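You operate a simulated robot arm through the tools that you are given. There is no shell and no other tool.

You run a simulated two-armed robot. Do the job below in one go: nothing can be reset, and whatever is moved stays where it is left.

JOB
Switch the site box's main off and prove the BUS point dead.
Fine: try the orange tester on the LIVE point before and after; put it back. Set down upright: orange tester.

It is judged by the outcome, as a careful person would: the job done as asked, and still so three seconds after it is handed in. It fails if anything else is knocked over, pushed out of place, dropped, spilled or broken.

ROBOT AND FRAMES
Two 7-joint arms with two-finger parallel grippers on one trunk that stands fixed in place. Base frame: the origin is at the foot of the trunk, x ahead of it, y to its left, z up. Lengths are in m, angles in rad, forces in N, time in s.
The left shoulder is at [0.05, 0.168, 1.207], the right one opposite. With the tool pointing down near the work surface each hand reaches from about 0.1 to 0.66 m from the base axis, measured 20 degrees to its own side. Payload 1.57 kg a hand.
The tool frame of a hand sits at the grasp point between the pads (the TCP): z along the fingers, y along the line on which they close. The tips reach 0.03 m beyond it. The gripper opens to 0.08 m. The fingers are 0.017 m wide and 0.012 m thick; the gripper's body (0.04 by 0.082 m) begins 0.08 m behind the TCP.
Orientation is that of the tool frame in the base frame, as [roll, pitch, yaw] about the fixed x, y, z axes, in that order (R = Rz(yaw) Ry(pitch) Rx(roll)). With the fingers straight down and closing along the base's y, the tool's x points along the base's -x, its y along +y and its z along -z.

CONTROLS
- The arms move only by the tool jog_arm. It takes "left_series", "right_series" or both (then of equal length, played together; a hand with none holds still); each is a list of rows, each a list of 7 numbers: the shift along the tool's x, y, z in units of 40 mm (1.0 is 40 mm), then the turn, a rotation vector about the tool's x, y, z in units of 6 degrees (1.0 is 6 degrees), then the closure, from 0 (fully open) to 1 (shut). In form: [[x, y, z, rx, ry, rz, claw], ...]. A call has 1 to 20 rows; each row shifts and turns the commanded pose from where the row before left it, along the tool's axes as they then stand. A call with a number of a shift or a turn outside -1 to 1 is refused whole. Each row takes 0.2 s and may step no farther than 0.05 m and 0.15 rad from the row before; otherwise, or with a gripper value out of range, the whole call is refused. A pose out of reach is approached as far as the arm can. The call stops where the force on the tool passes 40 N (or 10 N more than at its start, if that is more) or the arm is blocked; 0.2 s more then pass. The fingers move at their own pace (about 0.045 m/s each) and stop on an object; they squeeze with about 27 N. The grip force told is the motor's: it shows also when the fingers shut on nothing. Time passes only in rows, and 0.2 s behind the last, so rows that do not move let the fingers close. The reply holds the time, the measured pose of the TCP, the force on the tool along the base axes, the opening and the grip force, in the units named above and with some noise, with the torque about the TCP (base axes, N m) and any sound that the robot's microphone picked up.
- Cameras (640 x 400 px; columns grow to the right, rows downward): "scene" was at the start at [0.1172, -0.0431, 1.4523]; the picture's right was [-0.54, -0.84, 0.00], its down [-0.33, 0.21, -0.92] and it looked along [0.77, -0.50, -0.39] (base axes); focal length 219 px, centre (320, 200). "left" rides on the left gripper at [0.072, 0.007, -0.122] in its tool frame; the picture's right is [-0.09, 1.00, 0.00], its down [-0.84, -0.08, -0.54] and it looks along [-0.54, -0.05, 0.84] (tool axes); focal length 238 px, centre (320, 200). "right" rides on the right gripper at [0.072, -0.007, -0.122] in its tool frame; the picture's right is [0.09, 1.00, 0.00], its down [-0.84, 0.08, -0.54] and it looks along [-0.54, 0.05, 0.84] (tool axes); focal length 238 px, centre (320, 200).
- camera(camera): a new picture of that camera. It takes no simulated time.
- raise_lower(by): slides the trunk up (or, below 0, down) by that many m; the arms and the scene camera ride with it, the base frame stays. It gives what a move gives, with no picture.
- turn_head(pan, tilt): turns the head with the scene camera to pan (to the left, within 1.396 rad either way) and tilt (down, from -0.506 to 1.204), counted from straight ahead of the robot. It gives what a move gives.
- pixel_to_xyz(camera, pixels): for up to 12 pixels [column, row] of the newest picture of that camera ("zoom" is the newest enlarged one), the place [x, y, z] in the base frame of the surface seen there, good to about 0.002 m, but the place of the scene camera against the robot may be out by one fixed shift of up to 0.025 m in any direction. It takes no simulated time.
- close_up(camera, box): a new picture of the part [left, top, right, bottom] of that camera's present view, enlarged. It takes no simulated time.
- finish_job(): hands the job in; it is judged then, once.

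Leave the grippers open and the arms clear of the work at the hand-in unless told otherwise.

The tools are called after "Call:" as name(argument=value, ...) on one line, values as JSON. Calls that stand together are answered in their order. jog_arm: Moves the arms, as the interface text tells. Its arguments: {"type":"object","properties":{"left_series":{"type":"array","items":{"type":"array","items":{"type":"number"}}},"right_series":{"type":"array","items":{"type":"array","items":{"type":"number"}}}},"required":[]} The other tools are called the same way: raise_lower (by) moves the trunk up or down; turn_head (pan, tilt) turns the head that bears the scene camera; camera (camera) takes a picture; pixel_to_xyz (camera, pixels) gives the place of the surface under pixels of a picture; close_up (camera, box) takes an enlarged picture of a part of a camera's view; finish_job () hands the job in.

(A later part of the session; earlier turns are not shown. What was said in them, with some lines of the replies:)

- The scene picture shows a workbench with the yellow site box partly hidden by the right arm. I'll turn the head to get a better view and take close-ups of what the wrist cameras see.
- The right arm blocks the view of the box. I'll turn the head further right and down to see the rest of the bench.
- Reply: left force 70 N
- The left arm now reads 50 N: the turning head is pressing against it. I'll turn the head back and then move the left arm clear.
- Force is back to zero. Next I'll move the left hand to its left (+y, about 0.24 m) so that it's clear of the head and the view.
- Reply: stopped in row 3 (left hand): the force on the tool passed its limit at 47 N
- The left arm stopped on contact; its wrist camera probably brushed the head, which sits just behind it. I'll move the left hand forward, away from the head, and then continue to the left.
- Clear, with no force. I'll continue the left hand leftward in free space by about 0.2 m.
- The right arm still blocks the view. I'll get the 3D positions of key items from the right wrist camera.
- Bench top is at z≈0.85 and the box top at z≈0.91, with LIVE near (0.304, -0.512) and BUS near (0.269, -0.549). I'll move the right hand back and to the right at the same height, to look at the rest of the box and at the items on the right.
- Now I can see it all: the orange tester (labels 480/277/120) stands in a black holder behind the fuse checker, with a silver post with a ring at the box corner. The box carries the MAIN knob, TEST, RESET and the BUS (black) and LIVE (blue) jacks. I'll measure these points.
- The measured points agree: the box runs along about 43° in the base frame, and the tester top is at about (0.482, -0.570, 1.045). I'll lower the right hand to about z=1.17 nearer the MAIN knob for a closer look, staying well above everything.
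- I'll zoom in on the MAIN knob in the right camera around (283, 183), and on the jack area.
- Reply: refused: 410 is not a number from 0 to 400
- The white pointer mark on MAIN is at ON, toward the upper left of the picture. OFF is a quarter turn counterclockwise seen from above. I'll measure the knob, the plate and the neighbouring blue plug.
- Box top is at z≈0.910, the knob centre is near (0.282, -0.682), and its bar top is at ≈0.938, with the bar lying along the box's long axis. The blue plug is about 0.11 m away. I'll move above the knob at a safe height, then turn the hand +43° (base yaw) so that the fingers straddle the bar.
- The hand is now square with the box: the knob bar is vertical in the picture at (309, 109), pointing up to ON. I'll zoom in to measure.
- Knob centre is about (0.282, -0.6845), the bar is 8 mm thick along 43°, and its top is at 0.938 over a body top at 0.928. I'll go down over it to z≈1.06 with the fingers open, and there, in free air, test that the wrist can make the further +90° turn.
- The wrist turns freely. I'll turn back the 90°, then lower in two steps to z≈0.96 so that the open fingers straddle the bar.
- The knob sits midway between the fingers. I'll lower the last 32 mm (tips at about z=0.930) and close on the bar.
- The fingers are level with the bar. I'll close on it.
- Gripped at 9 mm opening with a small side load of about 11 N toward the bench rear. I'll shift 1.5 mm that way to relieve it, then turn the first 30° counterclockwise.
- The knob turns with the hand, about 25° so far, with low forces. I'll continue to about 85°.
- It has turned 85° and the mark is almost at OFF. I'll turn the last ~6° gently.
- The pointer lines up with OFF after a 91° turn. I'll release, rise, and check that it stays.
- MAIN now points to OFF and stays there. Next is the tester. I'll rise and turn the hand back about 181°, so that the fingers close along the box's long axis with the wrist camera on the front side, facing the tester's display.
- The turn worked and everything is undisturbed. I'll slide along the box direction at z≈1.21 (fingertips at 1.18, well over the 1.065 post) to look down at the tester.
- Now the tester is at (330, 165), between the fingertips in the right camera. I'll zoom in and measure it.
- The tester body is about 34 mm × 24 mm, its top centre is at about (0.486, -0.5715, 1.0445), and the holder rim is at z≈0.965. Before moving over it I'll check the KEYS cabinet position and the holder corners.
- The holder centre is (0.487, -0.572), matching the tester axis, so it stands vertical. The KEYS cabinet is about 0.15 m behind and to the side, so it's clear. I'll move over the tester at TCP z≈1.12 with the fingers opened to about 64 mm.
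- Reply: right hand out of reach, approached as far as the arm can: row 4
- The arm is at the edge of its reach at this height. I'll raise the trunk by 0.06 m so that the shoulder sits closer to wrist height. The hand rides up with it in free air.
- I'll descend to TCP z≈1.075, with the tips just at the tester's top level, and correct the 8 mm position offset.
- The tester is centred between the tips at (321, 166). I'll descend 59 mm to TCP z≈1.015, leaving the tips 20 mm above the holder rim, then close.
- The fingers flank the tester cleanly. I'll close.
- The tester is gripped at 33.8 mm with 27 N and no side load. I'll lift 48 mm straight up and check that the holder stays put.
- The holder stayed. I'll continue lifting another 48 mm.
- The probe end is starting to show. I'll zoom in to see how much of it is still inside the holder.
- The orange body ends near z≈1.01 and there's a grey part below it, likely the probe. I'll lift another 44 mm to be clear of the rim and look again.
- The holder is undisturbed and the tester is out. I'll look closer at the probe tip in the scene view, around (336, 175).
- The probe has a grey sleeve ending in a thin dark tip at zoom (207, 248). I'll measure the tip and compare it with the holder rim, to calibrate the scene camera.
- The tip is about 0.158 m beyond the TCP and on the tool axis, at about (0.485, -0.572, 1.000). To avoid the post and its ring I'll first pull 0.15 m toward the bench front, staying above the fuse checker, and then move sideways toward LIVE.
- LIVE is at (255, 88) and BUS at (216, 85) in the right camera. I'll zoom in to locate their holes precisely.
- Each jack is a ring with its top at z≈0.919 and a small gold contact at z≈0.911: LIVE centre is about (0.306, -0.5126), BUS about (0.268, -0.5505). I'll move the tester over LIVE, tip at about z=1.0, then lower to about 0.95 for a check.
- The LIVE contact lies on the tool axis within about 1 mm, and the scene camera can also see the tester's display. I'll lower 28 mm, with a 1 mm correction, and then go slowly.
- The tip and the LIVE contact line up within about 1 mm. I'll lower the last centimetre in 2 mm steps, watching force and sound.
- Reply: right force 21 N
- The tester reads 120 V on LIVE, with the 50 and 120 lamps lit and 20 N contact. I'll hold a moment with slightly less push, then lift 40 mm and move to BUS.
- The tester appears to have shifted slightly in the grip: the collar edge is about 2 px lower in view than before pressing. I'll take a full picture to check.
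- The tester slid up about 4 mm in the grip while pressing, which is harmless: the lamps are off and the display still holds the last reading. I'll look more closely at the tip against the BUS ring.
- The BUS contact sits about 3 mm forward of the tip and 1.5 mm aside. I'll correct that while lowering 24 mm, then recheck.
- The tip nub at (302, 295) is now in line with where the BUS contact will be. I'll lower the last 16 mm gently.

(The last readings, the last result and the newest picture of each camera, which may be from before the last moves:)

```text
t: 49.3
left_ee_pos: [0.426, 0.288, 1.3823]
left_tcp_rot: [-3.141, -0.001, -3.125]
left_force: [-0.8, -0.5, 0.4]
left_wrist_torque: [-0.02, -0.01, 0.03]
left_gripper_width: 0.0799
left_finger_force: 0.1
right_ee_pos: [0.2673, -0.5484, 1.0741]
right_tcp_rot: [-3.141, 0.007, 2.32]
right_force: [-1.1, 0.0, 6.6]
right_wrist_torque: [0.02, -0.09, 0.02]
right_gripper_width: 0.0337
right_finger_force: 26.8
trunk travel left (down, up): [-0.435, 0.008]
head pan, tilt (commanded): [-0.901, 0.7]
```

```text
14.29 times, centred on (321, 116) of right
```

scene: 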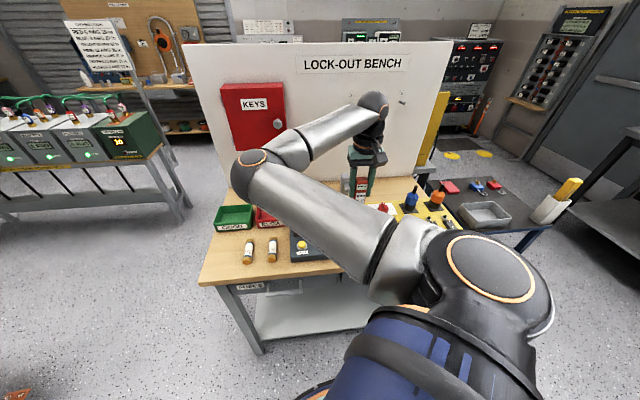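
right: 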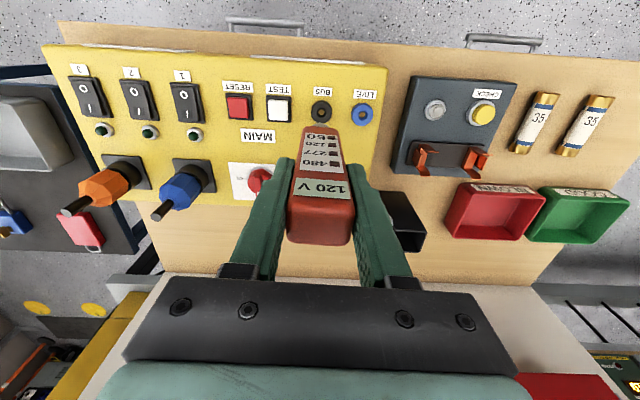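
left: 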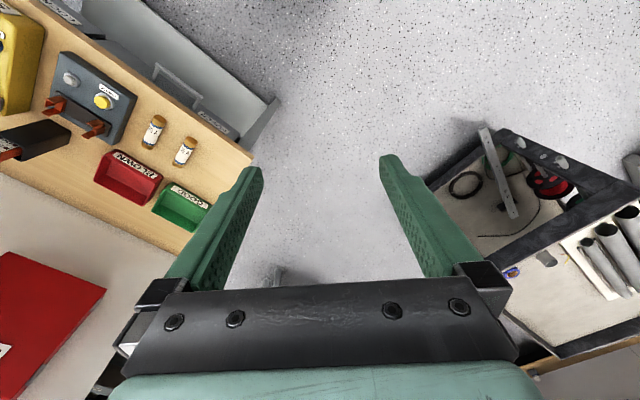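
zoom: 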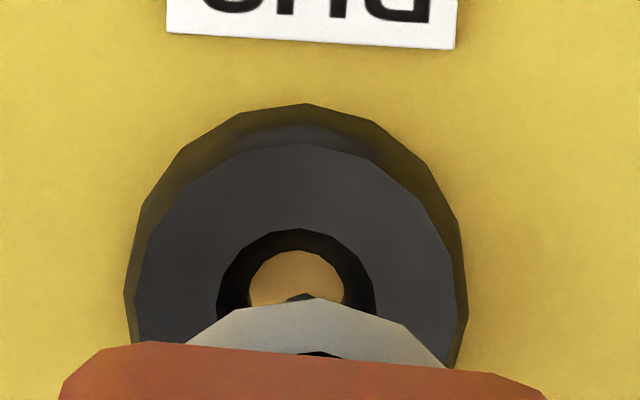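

The display changed to "0 V" with no lamps lit on BUS, with about 8 N contact in the recess: BUS is dead. I'll hold for half a second, then lift and go back to LIVE.

Call:
jog_arm(right_series=[[0, 0, 0.02, 0, 0, 0, 1], [0, 0, 0, 0, 0, 0, 1], [0, 0, 0, 0, 0, 0, 1]])

Call:
close_up(camera="right", box=[270, 80, 370, 220])

Call:
jog_arm(right_series=[[0, 0, -0.5, 0, 0, 0, 1], [0, 0, -0.5, 0, 0, 0, 1], [0.024, 0.671, 0, 0, 0, 0, 1], [0.024, 0.671, 0, 0, 0, 0, 1], [0, 0, 0.5, 0, 0, 0, 1], [0, 0, 0, 0, 0, 0, 1]])

Call:
close_up(camera="right", box=[308, 102, 334, 130])

```text
t: 50.1
left_ee_pos: [0.4252, 0.2887, 1.3834]
left_tcp_rot: [3.14, 0.0, -3.123]
left_force: [0.1, 0.3, -0.7]
left_wrist_torque: [0.02, 0.05, -0.01]
left_gripper_width: 0.0798
left_finger_force: 0.1
right_ee_pos: [0.2666, -0.5487, 1.0733]
right_tcp_rot: [-3.141, 0.007, 2.324]
right_force: [1.9, -2.0, 14.4]
right_wrist_torque: [-0.38, -0.39, 0.0]
right_gripper_width: 0.0337
right_finger_force: 27.1
trunk travel left (down, up): [-0.435, 0.008]
head pan, tilt (commanded): [-0.901, 0.7]
```

```text
2.86 times, centred on (320, 150) of right
```

zoom: 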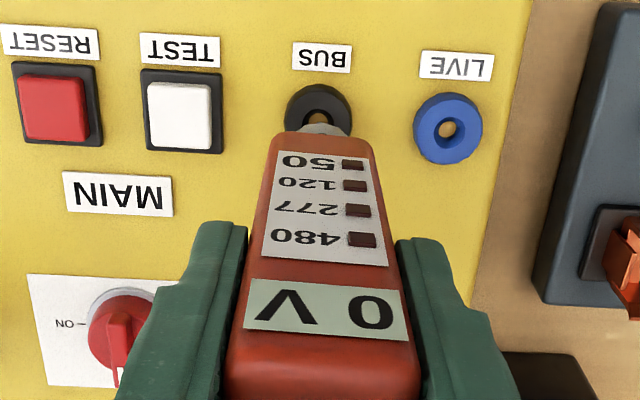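

```text
t: 51.5
left_ee_pos: [0.4252, 0.2888, 1.3825]
left_tcp_rot: [-3.139, -0.001, -3.123]
left_force: [0.4, 0.7, 0.0]
left_wrist_torque: [-0.03, 0.0, -0.02]
left_gripper_width: 0.0801
left_finger_force: 0.0
right_ee_pos: [0.3054, -0.509, 1.0916]
right_tcp_rot: [-3.141, 0.003, 2.321]
right_force: [-0.1, 0.3, -1.3]
right_wrist_torque: [-0.02, -0.03, 0.01]
right_gripper_width: 0.0335
right_finger_force: 27.0
trunk travel left (down, up): [-0.435, 0.008]
head pan, tilt (commanded): [-0.901, 0.7]
```

```text
14.29 times, centred on (321, 116) of right
```

zoom: 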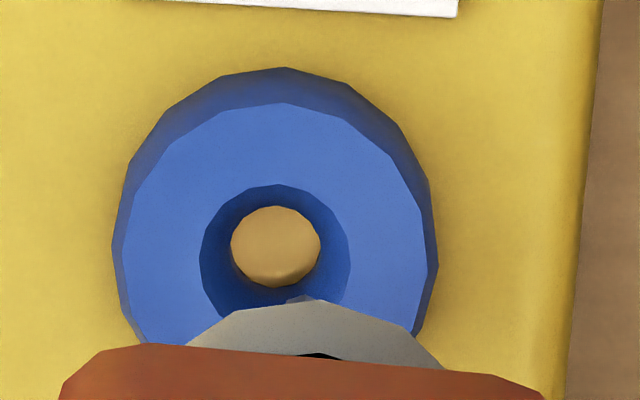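

LIVE's contact is about 2 mm to the left of the tip line. I'll correct that and lower gently onto LIVE again.

Call:
jog_arm(right_series=[[0, -0.05, 0.2, 0, 0, 0, 1], [0, 0, 0.15, 0, 0, 0, 1], [0, 0, 0.05, 0, 0, 0, 1], [0, 0, 0.05, 0, 0, 0, 1], [0, 0, 0.05, 0, 0, 0, 1]])

Call:
close_up(camera="right", box=[270, 80, 370, 220])

```text
t: 52.7
left_ee_pos: [0.4234, 0.2889, 1.3838]
left_tcp_rot: [-3.141, -0.001, -3.124]
left_force: [0.1, 0.1, 0.0]
left_wrist_torque: [-0.03, -0.02, -0.03]
left_gripper_width: 0.0803
left_finger_force: 0.0
right_ee_pos: [0.3038, -0.5124, 1.0734]
right_tcp_rot: [-3.14, 0.006, 2.323]
right_force: [0.6, 1.1, 9.1]
right_wrist_torque: [0.13, -0.11, 0.01]
right_gripper_width: 0.0337
right_finger_force: 27.1
trunk travel left (down, up): [-0.435, 0.008]
head pan, tilt (commanded): [-0.901, 0.7]
```

```text
2.86 times, centred on (320, 150) of right
```

zoom: 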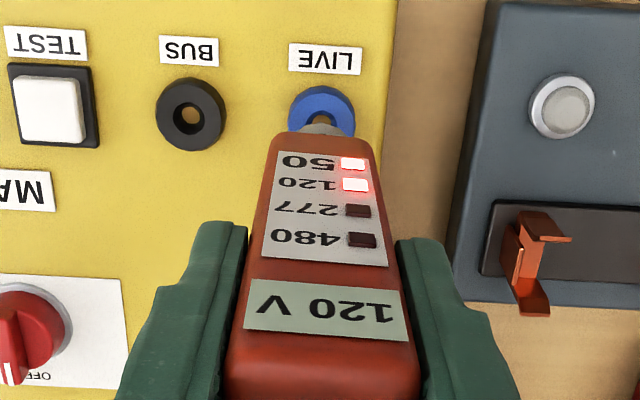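

LIVE reads 120 V again, with the 50 and 120 lamps lit, so the tester is proven after as well. I'll hold briefly, lift straight up to z≈1.16, then go sideways clear of the post.

Call:
jog_arm(right_series=[[0, 0, 0.01, 0, 0, 0, 1], [0, 0, 0, 0, 0, 0, 1], [0, 0, 0, 0, 0, 0, 1], [0, 0, -0.5, 0, 0, 0, 1], [0, 0, -0.56, 0, 0, 0, 1], [0, 0, -0.56, 0, 0, 0, 1], [0, 0, -0.55, 0, 0, 0, 1], [0, 0.773, 0, 0, 0, 0, 1], [0, 0.773, 0, 0, 0, 0, 1], [0, 0.772, 0, 0, 0, 0, 1], [0, 0, 0, 0, 0, 0, 1]])

Call:
camera(camera="right")

```text
t: 55.1
left_ee_pos: [0.424, 0.2881, 1.3835]
left_tcp_rot: [3.14, 0.0, -3.124]
left_force: [-0.3, -0.3, 0.7]
left_wrist_torque: [0.01, 0.04, 0.01]
left_gripper_width: 0.0799
left_finger_force: 0.1
right_ee_pos: [0.3691, -0.4476, 1.1566]
right_tcp_rot: [-3.141, 0.001, 2.322]
right_force: [0.5, -0.3, -2.8]
right_wrist_torque: [0.02, 0.01, 0.04]
right_gripper_width: 0.0339
right_finger_force: 26.5
trunk travel left (down, up): [-0.435, 0.008]
head pan, tilt (commanded): [-0.901, 0.7]
```

```text
taken
```

right: 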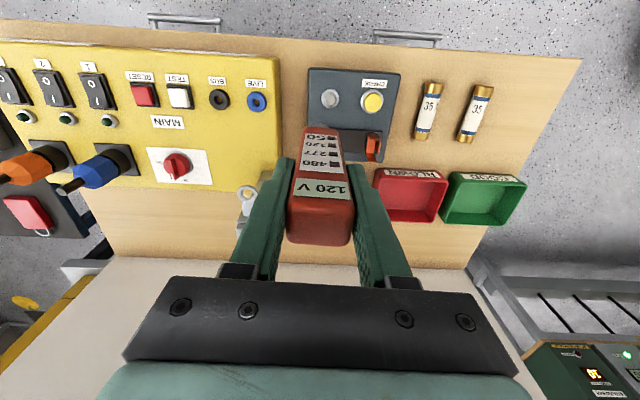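

Now I'll move toward the bench rear, tip at about z=0.995 (above the 0.965 rim and clear of the post), stopping about 12 mm short to check.

Call:
jog_arm(right_series=[[-0.8, 0, 0, 0, 0, 0, 1], [-0.8, 0, 0, 0, 0, 0, 1], [-0.8, 0, -0.05, 0, 0, 0, 1], [-0.8, 0, -0.05, 0, 0, 0, 1], [-0.8, 0, 0, 0, 0, 0, 1], [0, 0, 0, 0, 0, 0, 1]])

Call:
camera(camera="right")

Call:
camera(camera="scene")

Call:
close_up(camera="scene", box=[300, 140, 370, 240])

```text
t: 56.5
left_ee_pos: [0.4254, 0.2881, 1.3828]
left_tcp_rot: [3.141, -0.001, -3.124]
left_force: [0.0, -1.5, -1.0]
left_wrist_torque: [0.01, 0.02, -0.01]
left_gripper_width: 0.0801
left_finger_force: 0.1
right_ee_pos: [0.4796, -0.5671, 1.1625]
right_tcp_rot: [-3.141, 0.003, 2.321]
right_force: [0.6, 0.2, -1.6]
right_wrist_torque: [-0.01, 0.03, 0.0]
right_gripper_width: 0.0336
right_finger_force: 26.9
trunk travel left (down, up): [-0.435, 0.008]
head pan, tilt (commanded): [-0.901, 0.7]
```

```text
taken
```

right: 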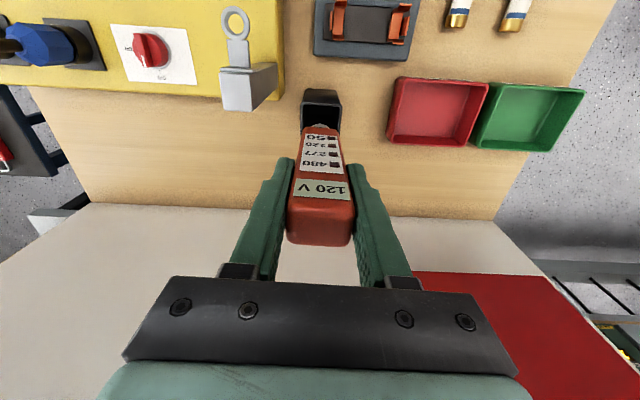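

```text
taken
```

scene: 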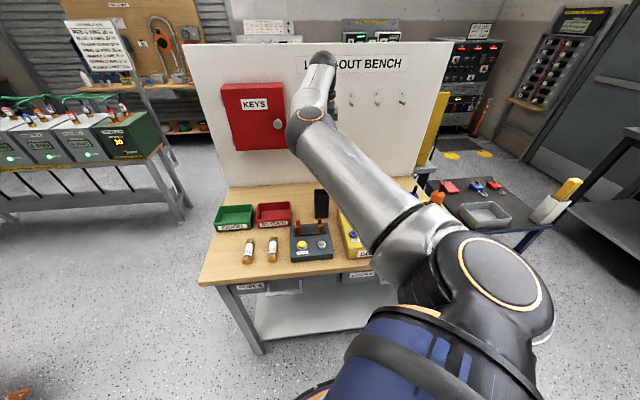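

```text
4.00 times, centred on (335, 190) of scene
```

zoom: 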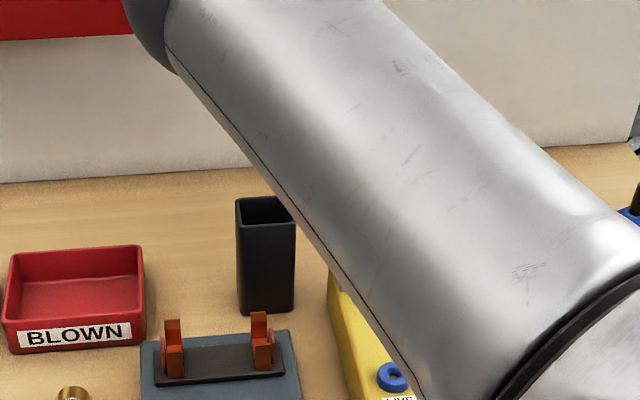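

I'll make the last horizontal correction to the original lift line and check the tip against the holder opening before lowering.

Call:
jog_arm(right_series=[[-0.1, 0.015, 0, 0, 0, 0, 1], [-0.1, 0.015, 0, 0, 0, 0, 1], [0, 0, 0, 0, 0, 0, 1]])

Call:
close_up(camera="right", box=[290, 80, 350, 130])

Call:
close_up(camera="scene", box=[315, 145, 365, 210])

```text
t: 57.3
left_ee_pos: [0.4257, 0.2881, 1.3827]
left_tcp_rot: [-3.141, 0.0, -3.125]
left_force: [-0.3, -0.2, -0.4]
left_wrist_torque: [-0.04, 0.0, -0.01]
left_gripper_width: 0.0799
left_finger_force: 0.0
right_ee_pos: [0.4873, -0.5713, 1.1629]
right_tcp_rot: [3.141, 0.002, 2.321]
right_force: [0.3, -0.1, -2.6]
right_wrist_torque: [0.01, -0.01, 0.03]
right_gripper_width: 0.0333
right_finger_force: 26.6
trunk travel left (down, up): [-0.435, 0.008]
head pan, tilt (commanded): [-0.901, 0.7]
```

```text
8.00 times, centred on (320, 105) of right
```

zoom: 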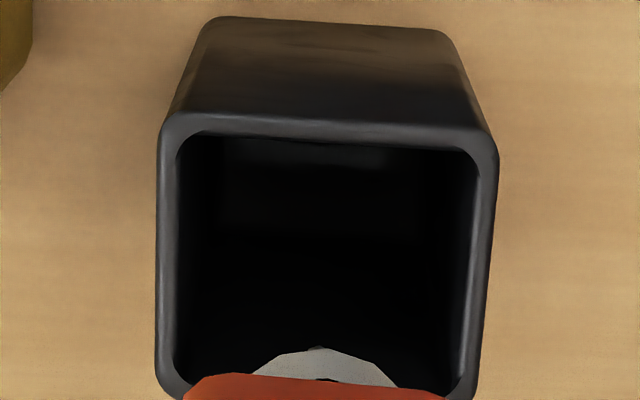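

```text
6.15 times, centred on (340, 178) of scene
```

zoom: 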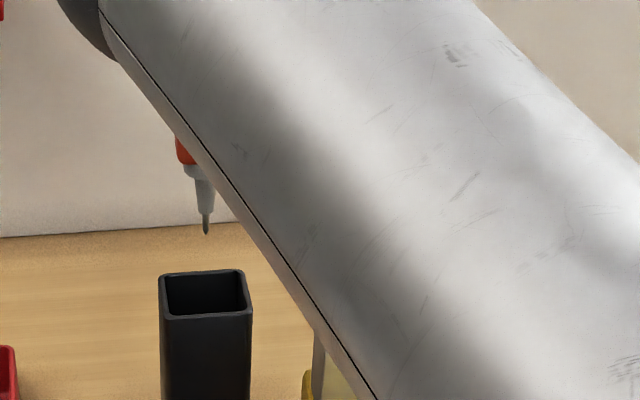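

The tip is above the opening, in the same line as when it was lifted out. I'll lower 64 mm so that the tip enters the holder, watching the side forces.

Call:
jog_arm(right_series=[[0.02, 0, 0.4, 0, 0, 0, 1], [0, 0, 0.4, 0, 0, 0, 1], [0, 0, 0.4, 0, 0, 0, 1], [0, 0, 0.4, 0, 0, 0, 1]])

Call:
close_up(camera="right", box=[270, 80, 370, 180])

Call:
close_up(camera="scene", box=[315, 145, 365, 210])

```text
t: 58.3
left_ee_pos: [0.4261, 0.2875, 1.3837]
left_tcp_rot: [3.14, 0.0, -3.124]
left_force: [-0.4, 0.5, -0.4]
left_wrist_torque: [-0.01, -0.01, 0.0]
left_gripper_width: 0.0798
left_finger_force: 0.1
right_ee_pos: [0.4852, -0.5701, 1.0985]
right_tcp_rot: [3.14, 0.0, 2.322]
right_force: [-0.2, 0.9, -1.7]
right_wrist_torque: [0.0, -0.01, -0.01]
right_gripper_width: 0.0337
right_finger_force: 27.5
trunk travel left (down, up): [-0.435, 0.008]
head pan, tilt (commanded): [-0.901, 0.7]
```

```text
4.00 times, centred on (320, 130) of right
```

zoom: 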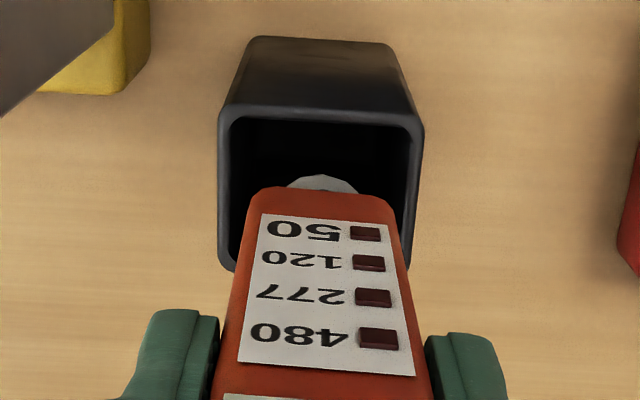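

```text
6.15 times, centred on (340, 178) of scene
```

zoom: 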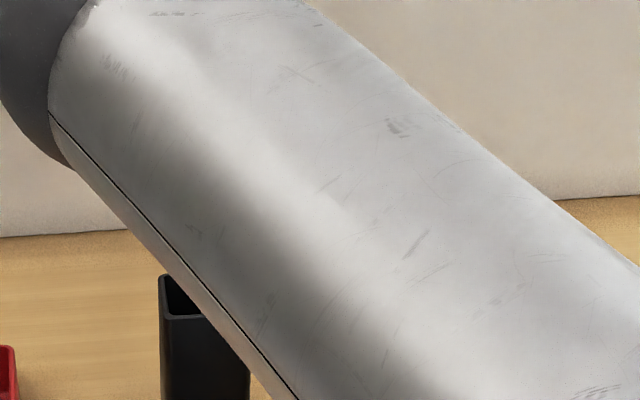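

The tip is inside with no side load. I'll shift 3 mm toward the rear to keep the body centred in the opening, and lower another 36 mm.

Call:
jog_arm(right_series=[[-0.08, 0, 0.1, 0, 0, 0, 1], [0, 0, 0.3, 0, 0, 0, 1], [0, 0, 0.3, 0, 0, 0, 1], [0, 0, 0.2, 0, 0, 0, 1]])

Call:
close_up(camera="right", box=[270, 80, 370, 180])

```text
t: 59.3
left_ee_pos: [0.4247, 0.2876, 1.3833]
left_tcp_rot: [-3.14, 0.0, -3.124]
left_force: [-0.6, 0.7, 0.6]
left_wrist_torque: [0.02, 0.0, 0.04]
left_gripper_width: 0.0797
left_finger_force: 0.0
right_ee_pos: [0.488, -0.5722, 1.0629]
right_tcp_rot: [3.141, 0.001, 2.322]
right_force: [-0.3, 0.2, -2.2]
right_wrist_torque: [-0.02, 0.03, 0.0]
right_gripper_width: 0.0335
right_finger_force: 26.7
trunk travel left (down, up): [-0.435, 0.008]
head pan, tilt (commanded): [-0.901, 0.7]
```

```text
4.00 times, centred on (320, 130) of right
```

zoom: 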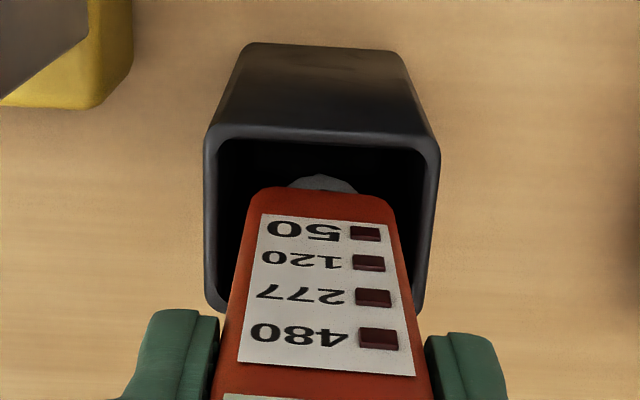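

There seems to be a larger gap at the front than expected. I'll measure the tester's front face for tilt and the holder's inner edges.

Call:
pixel_to_xyz(camera="zoom", pixels=[[320, 198], [320, 208], [320, 280], [320, 350], [320, 385], [255, 205], [390, 215], [320, 136], [215, 200], [430, 200], [222, 290], [420, 290]])

Call:
camera(camera="right")

Call:
pixel_to_xyz(camera="right", pixels=[[320, 132], [320, 150], [320, 170], [320, 187], [320, 200], [320, 215], [320, 235], [300, 225], [340, 225]])

```text
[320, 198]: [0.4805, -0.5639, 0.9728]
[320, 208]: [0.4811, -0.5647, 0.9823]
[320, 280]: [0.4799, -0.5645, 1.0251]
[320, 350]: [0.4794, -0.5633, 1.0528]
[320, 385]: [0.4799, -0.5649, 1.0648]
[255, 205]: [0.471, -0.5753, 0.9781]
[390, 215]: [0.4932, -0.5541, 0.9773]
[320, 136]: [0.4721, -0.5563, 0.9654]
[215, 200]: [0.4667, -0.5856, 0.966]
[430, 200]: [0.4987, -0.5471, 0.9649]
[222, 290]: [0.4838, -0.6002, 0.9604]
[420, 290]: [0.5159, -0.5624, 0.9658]
```

```text
taken
```

right: 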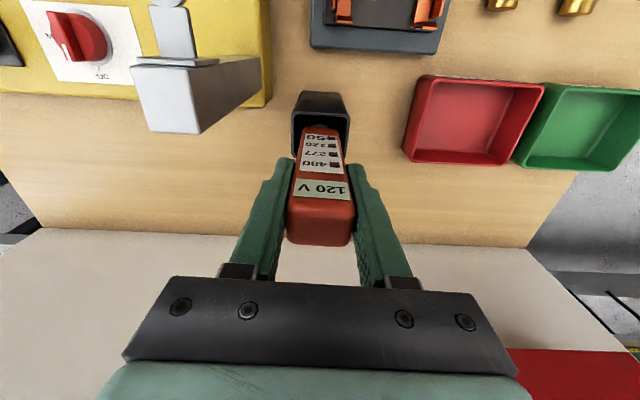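

```text
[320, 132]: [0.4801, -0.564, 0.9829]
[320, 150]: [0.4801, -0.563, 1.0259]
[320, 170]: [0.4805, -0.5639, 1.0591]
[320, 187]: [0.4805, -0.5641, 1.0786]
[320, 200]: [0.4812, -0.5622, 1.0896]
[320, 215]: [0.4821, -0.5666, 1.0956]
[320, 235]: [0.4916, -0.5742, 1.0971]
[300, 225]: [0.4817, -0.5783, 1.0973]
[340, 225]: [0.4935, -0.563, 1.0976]
```

The tester is upright in the grip (front face vertical) and centred sideways, but about 3 mm too far back in the opening. I'll shift 3 mm to the front, then lower 44 mm. The rest height should be TCP z≈1.010.

Call:
jog_arm(right_series=[[0.07, -0.01, 0, 0, 0, 0, 1], [0, 0, 0.3, 0, 0, 0, 1], [0, 0, 0.3, 0, 0, 0, 1], [0, 0, 0.3, 0, 0, 0, 1], [0, 0, 0.2, 0, 0, 0, 1]])

Call:
camera(camera="right")

Call:
pixel_to_xyz(camera="right", pixels=[[320, 215], [320, 235], [300, 225], [340, 225], [320, 180]])

```text
t: 60.5
left_ee_pos: [0.4274, 0.2882, 1.3824]
left_tcp_rot: [3.141, 0.0, -3.125]
left_force: [0.4, 0.0, 0.1]
left_wrist_torque: [0.02, 0.0, 0.02]
left_gripper_width: 0.08
left_finger_force: 0.0
right_ee_pos: [0.4856, -0.5724, 1.0171]
right_tcp_rot: [-3.141, 0.0, 2.323]
right_force: [1.0, -0.3, -1.4]
right_wrist_torque: [0.03, 0.02, 0.02]
right_gripper_width: 0.0338
right_finger_force: 27.1
trunk travel left (down, up): [-0.435, 0.008]
head pan, tilt (commanded): [-0.901, 0.7]
```

```text
taken
```

right: 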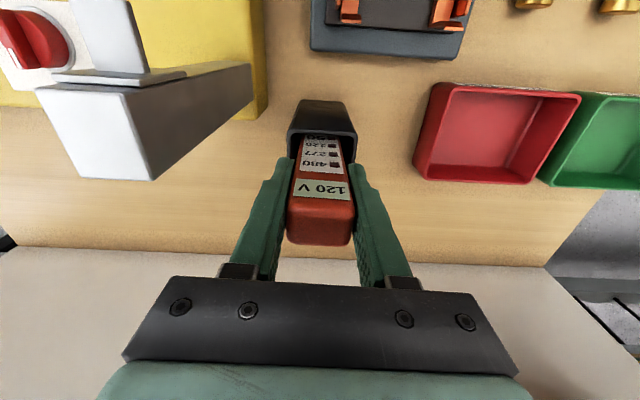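

```text
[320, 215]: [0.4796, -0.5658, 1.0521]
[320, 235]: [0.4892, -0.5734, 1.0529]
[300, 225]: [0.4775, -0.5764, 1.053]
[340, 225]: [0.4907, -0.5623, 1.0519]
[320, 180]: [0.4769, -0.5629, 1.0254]
```

The tester top is at 1.0525, so about 8 mm above its original rest height. I'll lower in 2 mm steps until it touches.

Call:
jog_arm(right_series=[[0, 0, 0.06, 0, 0, 0, 1], [0, 0, 0.06, 0, 0, 0, 1], [0, 0, 0.05, 0, 0, 0, 1]])

Call:
camera(camera="right")

Call:
pixel_to_xyz(camera="right", pixels=[[320, 235], [300, 225], [340, 225], [320, 180]])

```text
t: 61.3
left_ee_pos: [0.4253, 0.2876, 1.383]
left_tcp_rot: [3.141, 0.0, -3.125]
left_force: [0.3, -0.1, 0.1]
left_wrist_torque: [0.02, -0.03, 0.0]
left_gripper_width: 0.08
left_finger_force: 0.0
right_ee_pos: [0.4875, -0.573, 1.0121]
right_tcp_rot: [-3.141, 0.001, 2.322]
right_force: [0.4, 0.8, -1.0]
right_wrist_torque: [-0.04, 0.01, 0.01]
right_gripper_width: 0.0336
right_finger_force: 27.0
trunk travel left (down, up): [-0.435, 0.008]
head pan, tilt (commanded): [-0.901, 0.7]
```

```text
taken
```

right: 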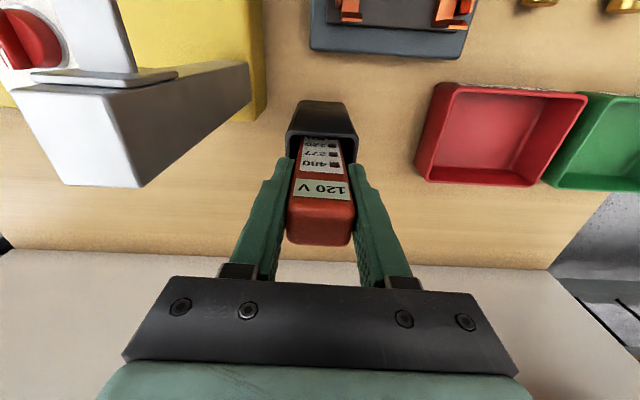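

```text
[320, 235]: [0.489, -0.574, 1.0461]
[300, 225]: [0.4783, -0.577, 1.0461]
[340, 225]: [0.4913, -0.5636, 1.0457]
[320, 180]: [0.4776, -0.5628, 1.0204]
```

The top is at 1.046 and the weight reading is easing. I'll lower one more small step to confirm it's resting.

Call:
jog_arm(right_series=[[0, 0, 0.03, 0, 0, 0, 1], [0, 0, 0.02, 0, 0, 0, 1]])

```text
t: 61.9
left_ee_pos: [0.4248, 0.2884, 1.382]
left_tcp_rot: [3.14, 0.0, -3.125]
left_force: [0.9, -0.7, 0.2]
left_wrist_torque: [0.02, -0.02, 0.01]
left_gripper_width: 0.0802
left_finger_force: 0.1
right_ee_pos: [0.4858, -0.5718, 1.0096]
right_tcp_rot: [-3.14, 0.003, 2.321]
right_force: [-0.6, -0.4, 0.9]
right_wrist_torque: [-0.04, -0.02, 0.02]
right_gripper_width: 0.0339
right_finger_force: 26.9
trunk travel left (down, up): [-0.435, 0.008]
head pan, tilt (commanded): [-0.901, 0.7]
```

Vertical force turned from -1.5 to +0.9 N, so the tester is resting on the holder floor. I'll open the fingers to 64 mm.

Call:
jog_arm(right_series=[[0, 0, 0, 0, 0, 0, 0.5], [0, 0, 0, 0, 0, 0, 0.3], [0, 0, 0, 0, 0, 0, 0.2], [0, 0, 0, 0, 0, 0, 0.2]])

Call:
camera(camera="right")

Call:
pixel_to_xyz(camera="right", pixels=[[320, 235], [300, 225], [340, 225], [320, 180]])

```text
t: 62.9
left_ee_pos: [0.4254, 0.2874, 1.3826]
left_tcp_rot: [3.141, 0.0, -3.124]
left_force: [-0.7, -0.7, -0.1]
left_wrist_torque: [0.01, 0.01, 0.01]
left_gripper_width: 0.0799
left_finger_force: 0.0
right_ee_pos: [0.4853, -0.5714, 1.0102]
right_tcp_rot: [3.14, 0.001, 2.32]
right_force: [-0.1, -0.5, 0.4]
right_wrist_torque: [0.0, 0.0, 0.03]
right_gripper_width: 0.0639
right_finger_force: 0.0
trunk travel left (down, up): [-0.435, 0.008]
head pan, tilt (commanded): [-0.901, 0.7]
```

```text
taken
```

right: 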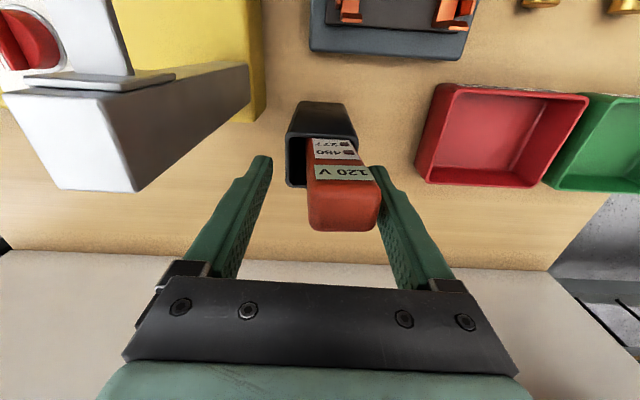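

```text
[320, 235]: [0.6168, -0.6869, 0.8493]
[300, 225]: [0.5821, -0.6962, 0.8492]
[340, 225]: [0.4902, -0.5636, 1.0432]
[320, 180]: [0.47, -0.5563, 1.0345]
```

On release the tester tipped a little to the picture's right within the holder. I'll look closely and measure its tilt before doing anything else.

Call:
close_up(camera="right", box=[260, 90, 400, 240])

Call:
pixel_to_xyz(camera="right", pixels=[[315, 220], [345, 222], [370, 215], [345, 188], [312, 175], [370, 175], [318, 142], [352, 142], [340, 180], [335, 150]])

Call:
close_up(camera="scene", box=[300, 140, 370, 240])

```text
2.67 times, centred on (330, 165) of right
```

zoom: 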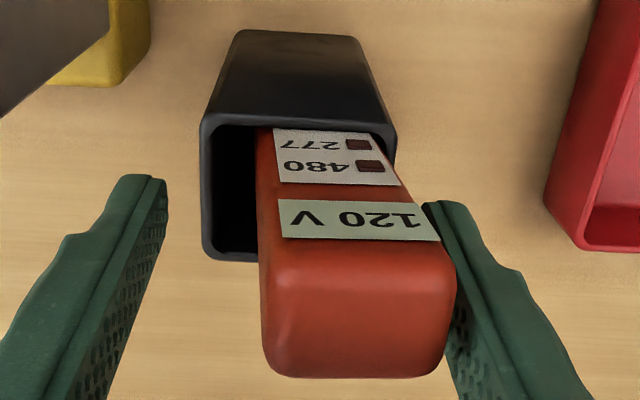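

```text
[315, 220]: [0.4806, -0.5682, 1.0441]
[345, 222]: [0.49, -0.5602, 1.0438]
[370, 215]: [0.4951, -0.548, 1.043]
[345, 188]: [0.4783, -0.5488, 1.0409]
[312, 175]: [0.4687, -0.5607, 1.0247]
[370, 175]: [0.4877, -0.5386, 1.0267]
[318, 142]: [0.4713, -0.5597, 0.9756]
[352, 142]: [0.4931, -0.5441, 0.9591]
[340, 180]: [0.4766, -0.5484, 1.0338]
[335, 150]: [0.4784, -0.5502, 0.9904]
```

```text
4.00 times, centred on (335, 190) of scene
```

zoom: 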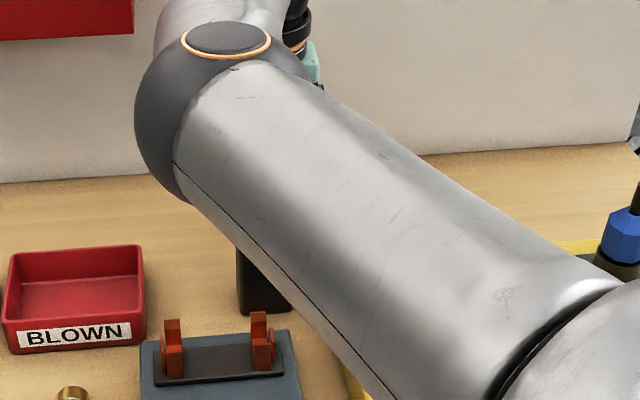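

The tester leans about 5° against the holder's front-right rim corner, possibly near the right finger too. I'll open the fingers fully, with 1 cm clearance to the post, and see whether it stays by itself.

Call:
jog_arm(right_series=[[0, 0, 0, 0, 0, 0, 0.05], [0, 0, 0, 0, 0, 0, 0.05]])

Call:
close_up(camera="right", box=[260, 90, 400, 240])

Call:
pixel_to_xyz(camera="zoom", pixels=[[280, 270], [350, 250], [430, 255], [350, 370], [350, 190], [350, 140], [265, 170], [265, 300], [452, 300], [395, 170]])

```text
t: 63.5
left_ee_pos: [0.4241, 0.2874, 1.3832]
left_tcp_rot: [3.142, 0.001, -3.125]
left_force: [-0.2, -0.4, 0.1]
left_wrist_torque: [-0.04, -0.03, 0.02]
left_gripper_width: 0.08
left_finger_force: 0.1
right_ee_pos: [0.4865, -0.5726, 1.0096]
right_tcp_rot: [-3.141, 0.003, 2.321]
right_force: [0.7, -0.2, -0.9]
right_wrist_torque: [-0.01, -0.01, 0.0]
right_gripper_width: 0.0762
right_finger_force: 0.0
trunk travel left (down, up): [-0.435, 0.008]
head pan, tilt (commanded): [-0.901, 0.7]
```

```text
2.67 times, centred on (330, 165) of right
```

zoom: 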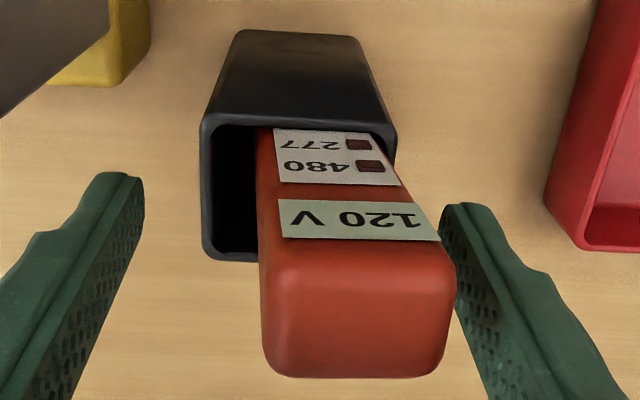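

```text
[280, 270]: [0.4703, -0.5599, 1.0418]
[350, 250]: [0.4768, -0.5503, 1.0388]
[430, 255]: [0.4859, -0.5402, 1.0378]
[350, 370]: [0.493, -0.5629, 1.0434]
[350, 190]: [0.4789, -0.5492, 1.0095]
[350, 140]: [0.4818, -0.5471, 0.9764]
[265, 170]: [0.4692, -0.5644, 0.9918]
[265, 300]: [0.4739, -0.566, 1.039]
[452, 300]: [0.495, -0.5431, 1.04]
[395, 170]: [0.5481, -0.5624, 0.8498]
```

The tester stays by itself, resting against the holder's front and right walls with a lean of only about 3° and its top at z≈1.043, about where it was. I'll lift the hand straight up, clear of it.

Call:
jog_arm(right_series=[[0, 0, -0.2, 0, 0, 0, 0.05], [0, 0, -0.5, 0, 0, 0, 0.05], [0, 0, -0.7, 0, 0, 0, 0.05], [0, 0, -0.8, 0, 0, 0, 0.05], [0, 0, -0.8, 0, 0, 0, 0.05], [0, 0, -0.8, 0, 0, 0, 0.05]])

Call:
camera(camera="right")

```text
t: 64.9
left_ee_pos: [0.425, 0.2884, 1.3829]
left_tcp_rot: [-3.141, 0.0, -3.123]
left_force: [-1.2, 0.7, -0.1]
left_wrist_torque: [-0.03, -0.02, 0.0]
left_gripper_width: 0.0797
left_finger_force: 0.0
right_ee_pos: [0.4859, -0.5699, 1.1623]
right_tcp_rot: [-3.14, 0.003, 2.32]
right_force: [-0.6, -0.2, 0.4]
right_wrist_torque: [-0.01, 0.02, -0.01]
right_gripper_width: 0.076
right_finger_force: 0.0
trunk travel left (down, up): [-0.435, 0.008]
head pan, tilt (commanded): [-0.901, 0.7]
```

```text
taken
```

right: 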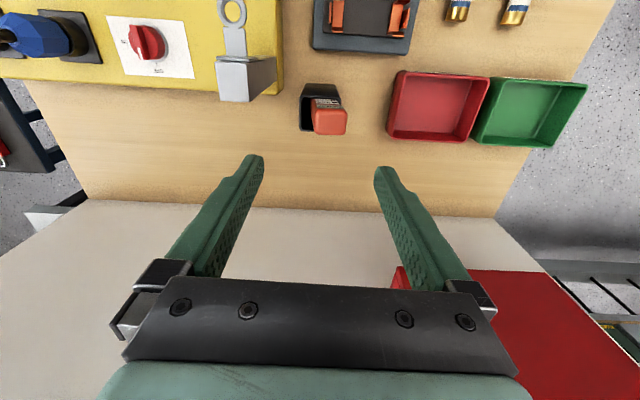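

The tester stands in its holder. I'll raise further and pull the arm back along the box at height, so that the scene camera can check everything.

Call:
jog_arm(right_series=[[0.6, 0, -0.5, 0, 0, 0, 0], [0.6, 0, -0.5, 0, 0, 0, 0], [0.6, -0.5, -0.4, 0, 0, 0, 0], [0.3, -0.9, 0, 0, 0, 0, 0], [0, -1, 0, 0, 0, 0, 0], [0, -1, 0, 0, 0, 0, 0], [0, -1, 0, 0, 0, 0, 0], [0, -0.8, 0, 0, 0, 0, 0]])

Call:
camera(camera="right")

Call:
camera(camera="scene")

Call:
close_up(camera="scene", box=[290, 150, 390, 260])

```text
t: 66.7
left_ee_pos: [0.4248, 0.2869, 1.3828]
left_tcp_rot: [3.139, -0.001, -3.126]
left_force: [0.6, 0.2, -0.1]
left_wrist_torque: [0.02, 0.01, -0.01]
left_gripper_width: 0.08
left_finger_force: 0.1
right_ee_pos: [0.2762, -0.6521, 1.2162]
right_tcp_rot: [3.141, 0.002, 2.323]
right_force: [-0.6, 0.1, -0.3]
right_wrist_torque: [0.01, -0.03, 0.0]
right_gripper_width: 0.0802
right_finger_force: 0.1
trunk travel left (down, up): [-0.435, 0.008]
head pan, tilt (commanded): [-0.901, 0.7]
```

```text
taken
```

right: 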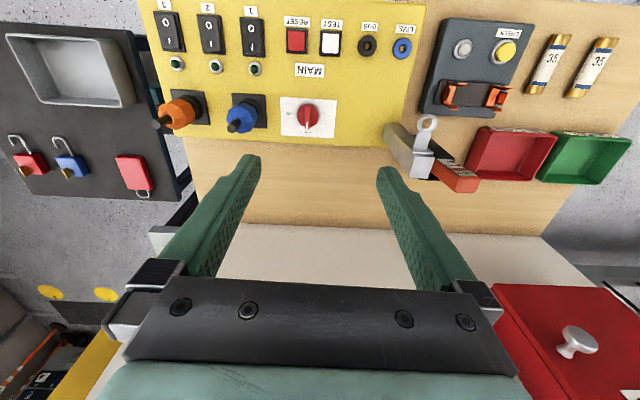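

```text
taken
```

scene: 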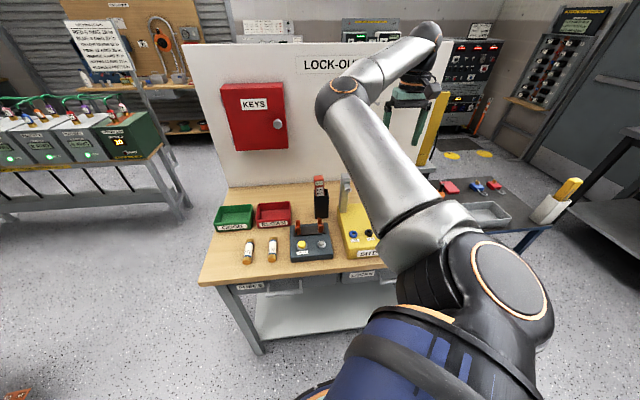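

```text
3.64 times, centred on (340, 205) of scene
```

zoom: 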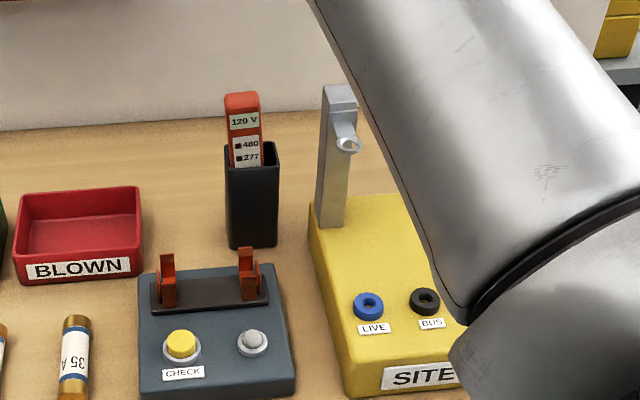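

The tester is back in its holder with a slight lean. I'll measure the lean exactly from this unobstructed view, and check the knob and the holder position.

Call:
close_up(camera="scene", box=[310, 165, 350, 225])

Call:
pixel_to_xyz(camera="zoom", pixels=[[275, 90], [305, 90], [335, 90], [280, 140], [340, 140], [290, 180], [345, 180], [310, 40], [310, 160], [270, 200], [380, 200], [385, 190]])

Call:
close_up(camera="right", box=[230, 60, 490, 210])

```text
6.67 times, centred on (330, 195) of scene
```

zoom: 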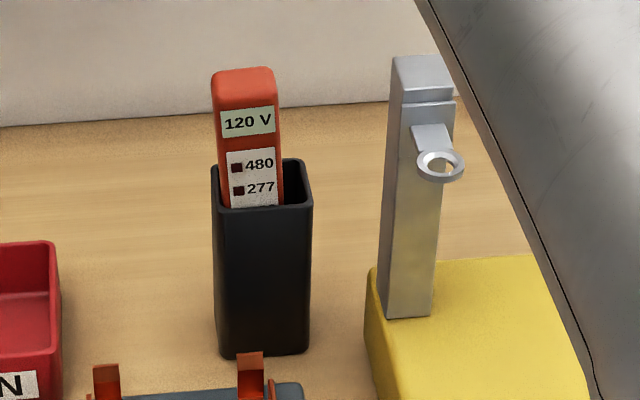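

```text
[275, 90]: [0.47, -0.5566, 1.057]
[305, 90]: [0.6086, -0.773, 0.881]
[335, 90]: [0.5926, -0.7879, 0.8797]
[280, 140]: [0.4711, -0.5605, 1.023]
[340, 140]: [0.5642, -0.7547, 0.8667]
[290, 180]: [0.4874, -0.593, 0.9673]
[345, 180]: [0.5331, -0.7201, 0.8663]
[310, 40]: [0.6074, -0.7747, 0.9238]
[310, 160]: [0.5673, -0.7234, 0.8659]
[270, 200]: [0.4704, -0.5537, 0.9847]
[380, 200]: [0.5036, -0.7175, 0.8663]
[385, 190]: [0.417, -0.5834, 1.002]
```

```text
2.46 times, centred on (360, 135) of right
```

zoom: 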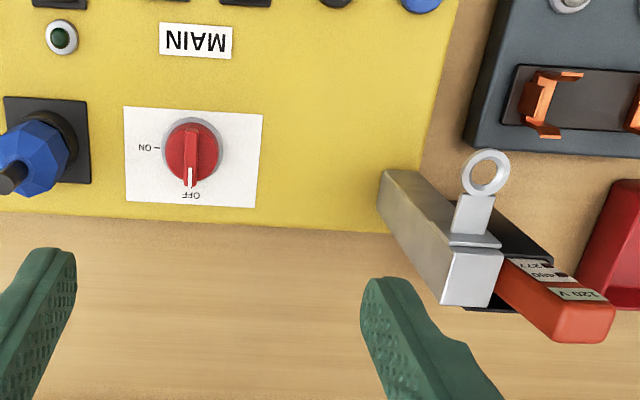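

MAIN points to OFF, and the tester stands in its holder with only about a 4° lean; nothing else has moved. I'll now retract the right arm up and toward the robot, clear of the work.

Call:
jog_arm(right_series=[[0.3, 0, -0.6, 0, 0, 0, 0], [0.7, 0, -0.6, 0, 0, 0, 0], [0.8, 0, -0.5, 0, 0, 0, 0], [0.8, 0, -0.3, 0, 0, 0, 0], [0.8, 0, 0, 0, 0, 0, 0], [0, 0, 0, 0, 0, 0, 0]])

Call:
camera(camera="scene")

Call:
camera(camera="right")

Call:
close_up(camera="scene", box=[200, 150, 420, 290])

```text
t: 68.1
left_ee_pos: [0.4259, 0.2885, 1.3823]
left_tcp_rot: [3.142, 0.0, -3.125]
left_force: [0.5, 0.0, -0.5]
left_wrist_torque: [0.01, -0.02, -0.03]
left_gripper_width: 0.0798
left_finger_force: 0.0
right_ee_pos: [0.183, -0.5524, 1.2977]
right_tcp_rot: [-3.141, 0.003, 2.322]
right_force: [0.3, 0.4, -0.1]
right_wrist_torque: [0.01, 0.01, 0.01]
right_gripper_width: 0.08
right_finger_force: 0.1
trunk travel left (down, up): [-0.435, 0.008]
head pan, tilt (commanded): [-0.901, 0.7]
```

```text
taken
```

scene: 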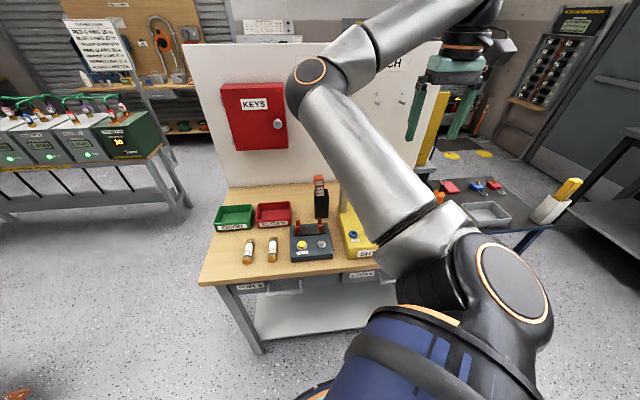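

```text
taken
```

right: 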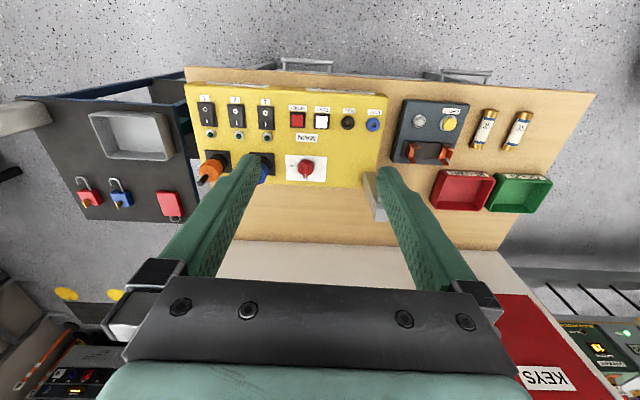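

```text
2.86 times, centred on (310, 220) of scene
```

zoom: 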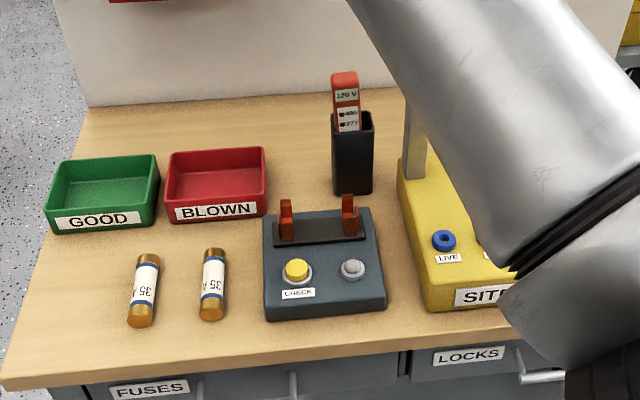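

MAIN is OFF. LIVE read 120 V before and after, and BUS read 0 V. The tester is back in its holder, everything else is in place, both grippers are open and the arms are clear, so I'm handing in the job.

Call:
finish_job()

```text
The job is handed in.
```

I switched the site box's main off and proved the BUS point dead, and the job is handed in.

| Step | Reading on the orange tester |
|---|---|
| LIVE, before | 120 V, 50 and 120 lamps lit |
| BUS | 0 V, no lamps lit |
| LIVE, after | 120 V, 50 and 120 lamps lit |

I turned the main off first, so both LIVE readings were taken with it already off. The MAIN pointer was still at OFF in the last close-up.

- **Tester:** it is back in its black holder but not perfectly upright. It tipped slightly when I let go and now leans about 4° against the holder's rim. It stayed put when I moved the hand away.
- **Contact at the start:** the head pressed on the left arm while turning (about 50 N). The left arm then stopped against something, probably the head, while I moved it clear (47 N). Both contacts were away from the bench.
- **At hand-in:** nothing else on the bench looked moved in the last pictures. Both grippers were open and the arms were clear of the work.
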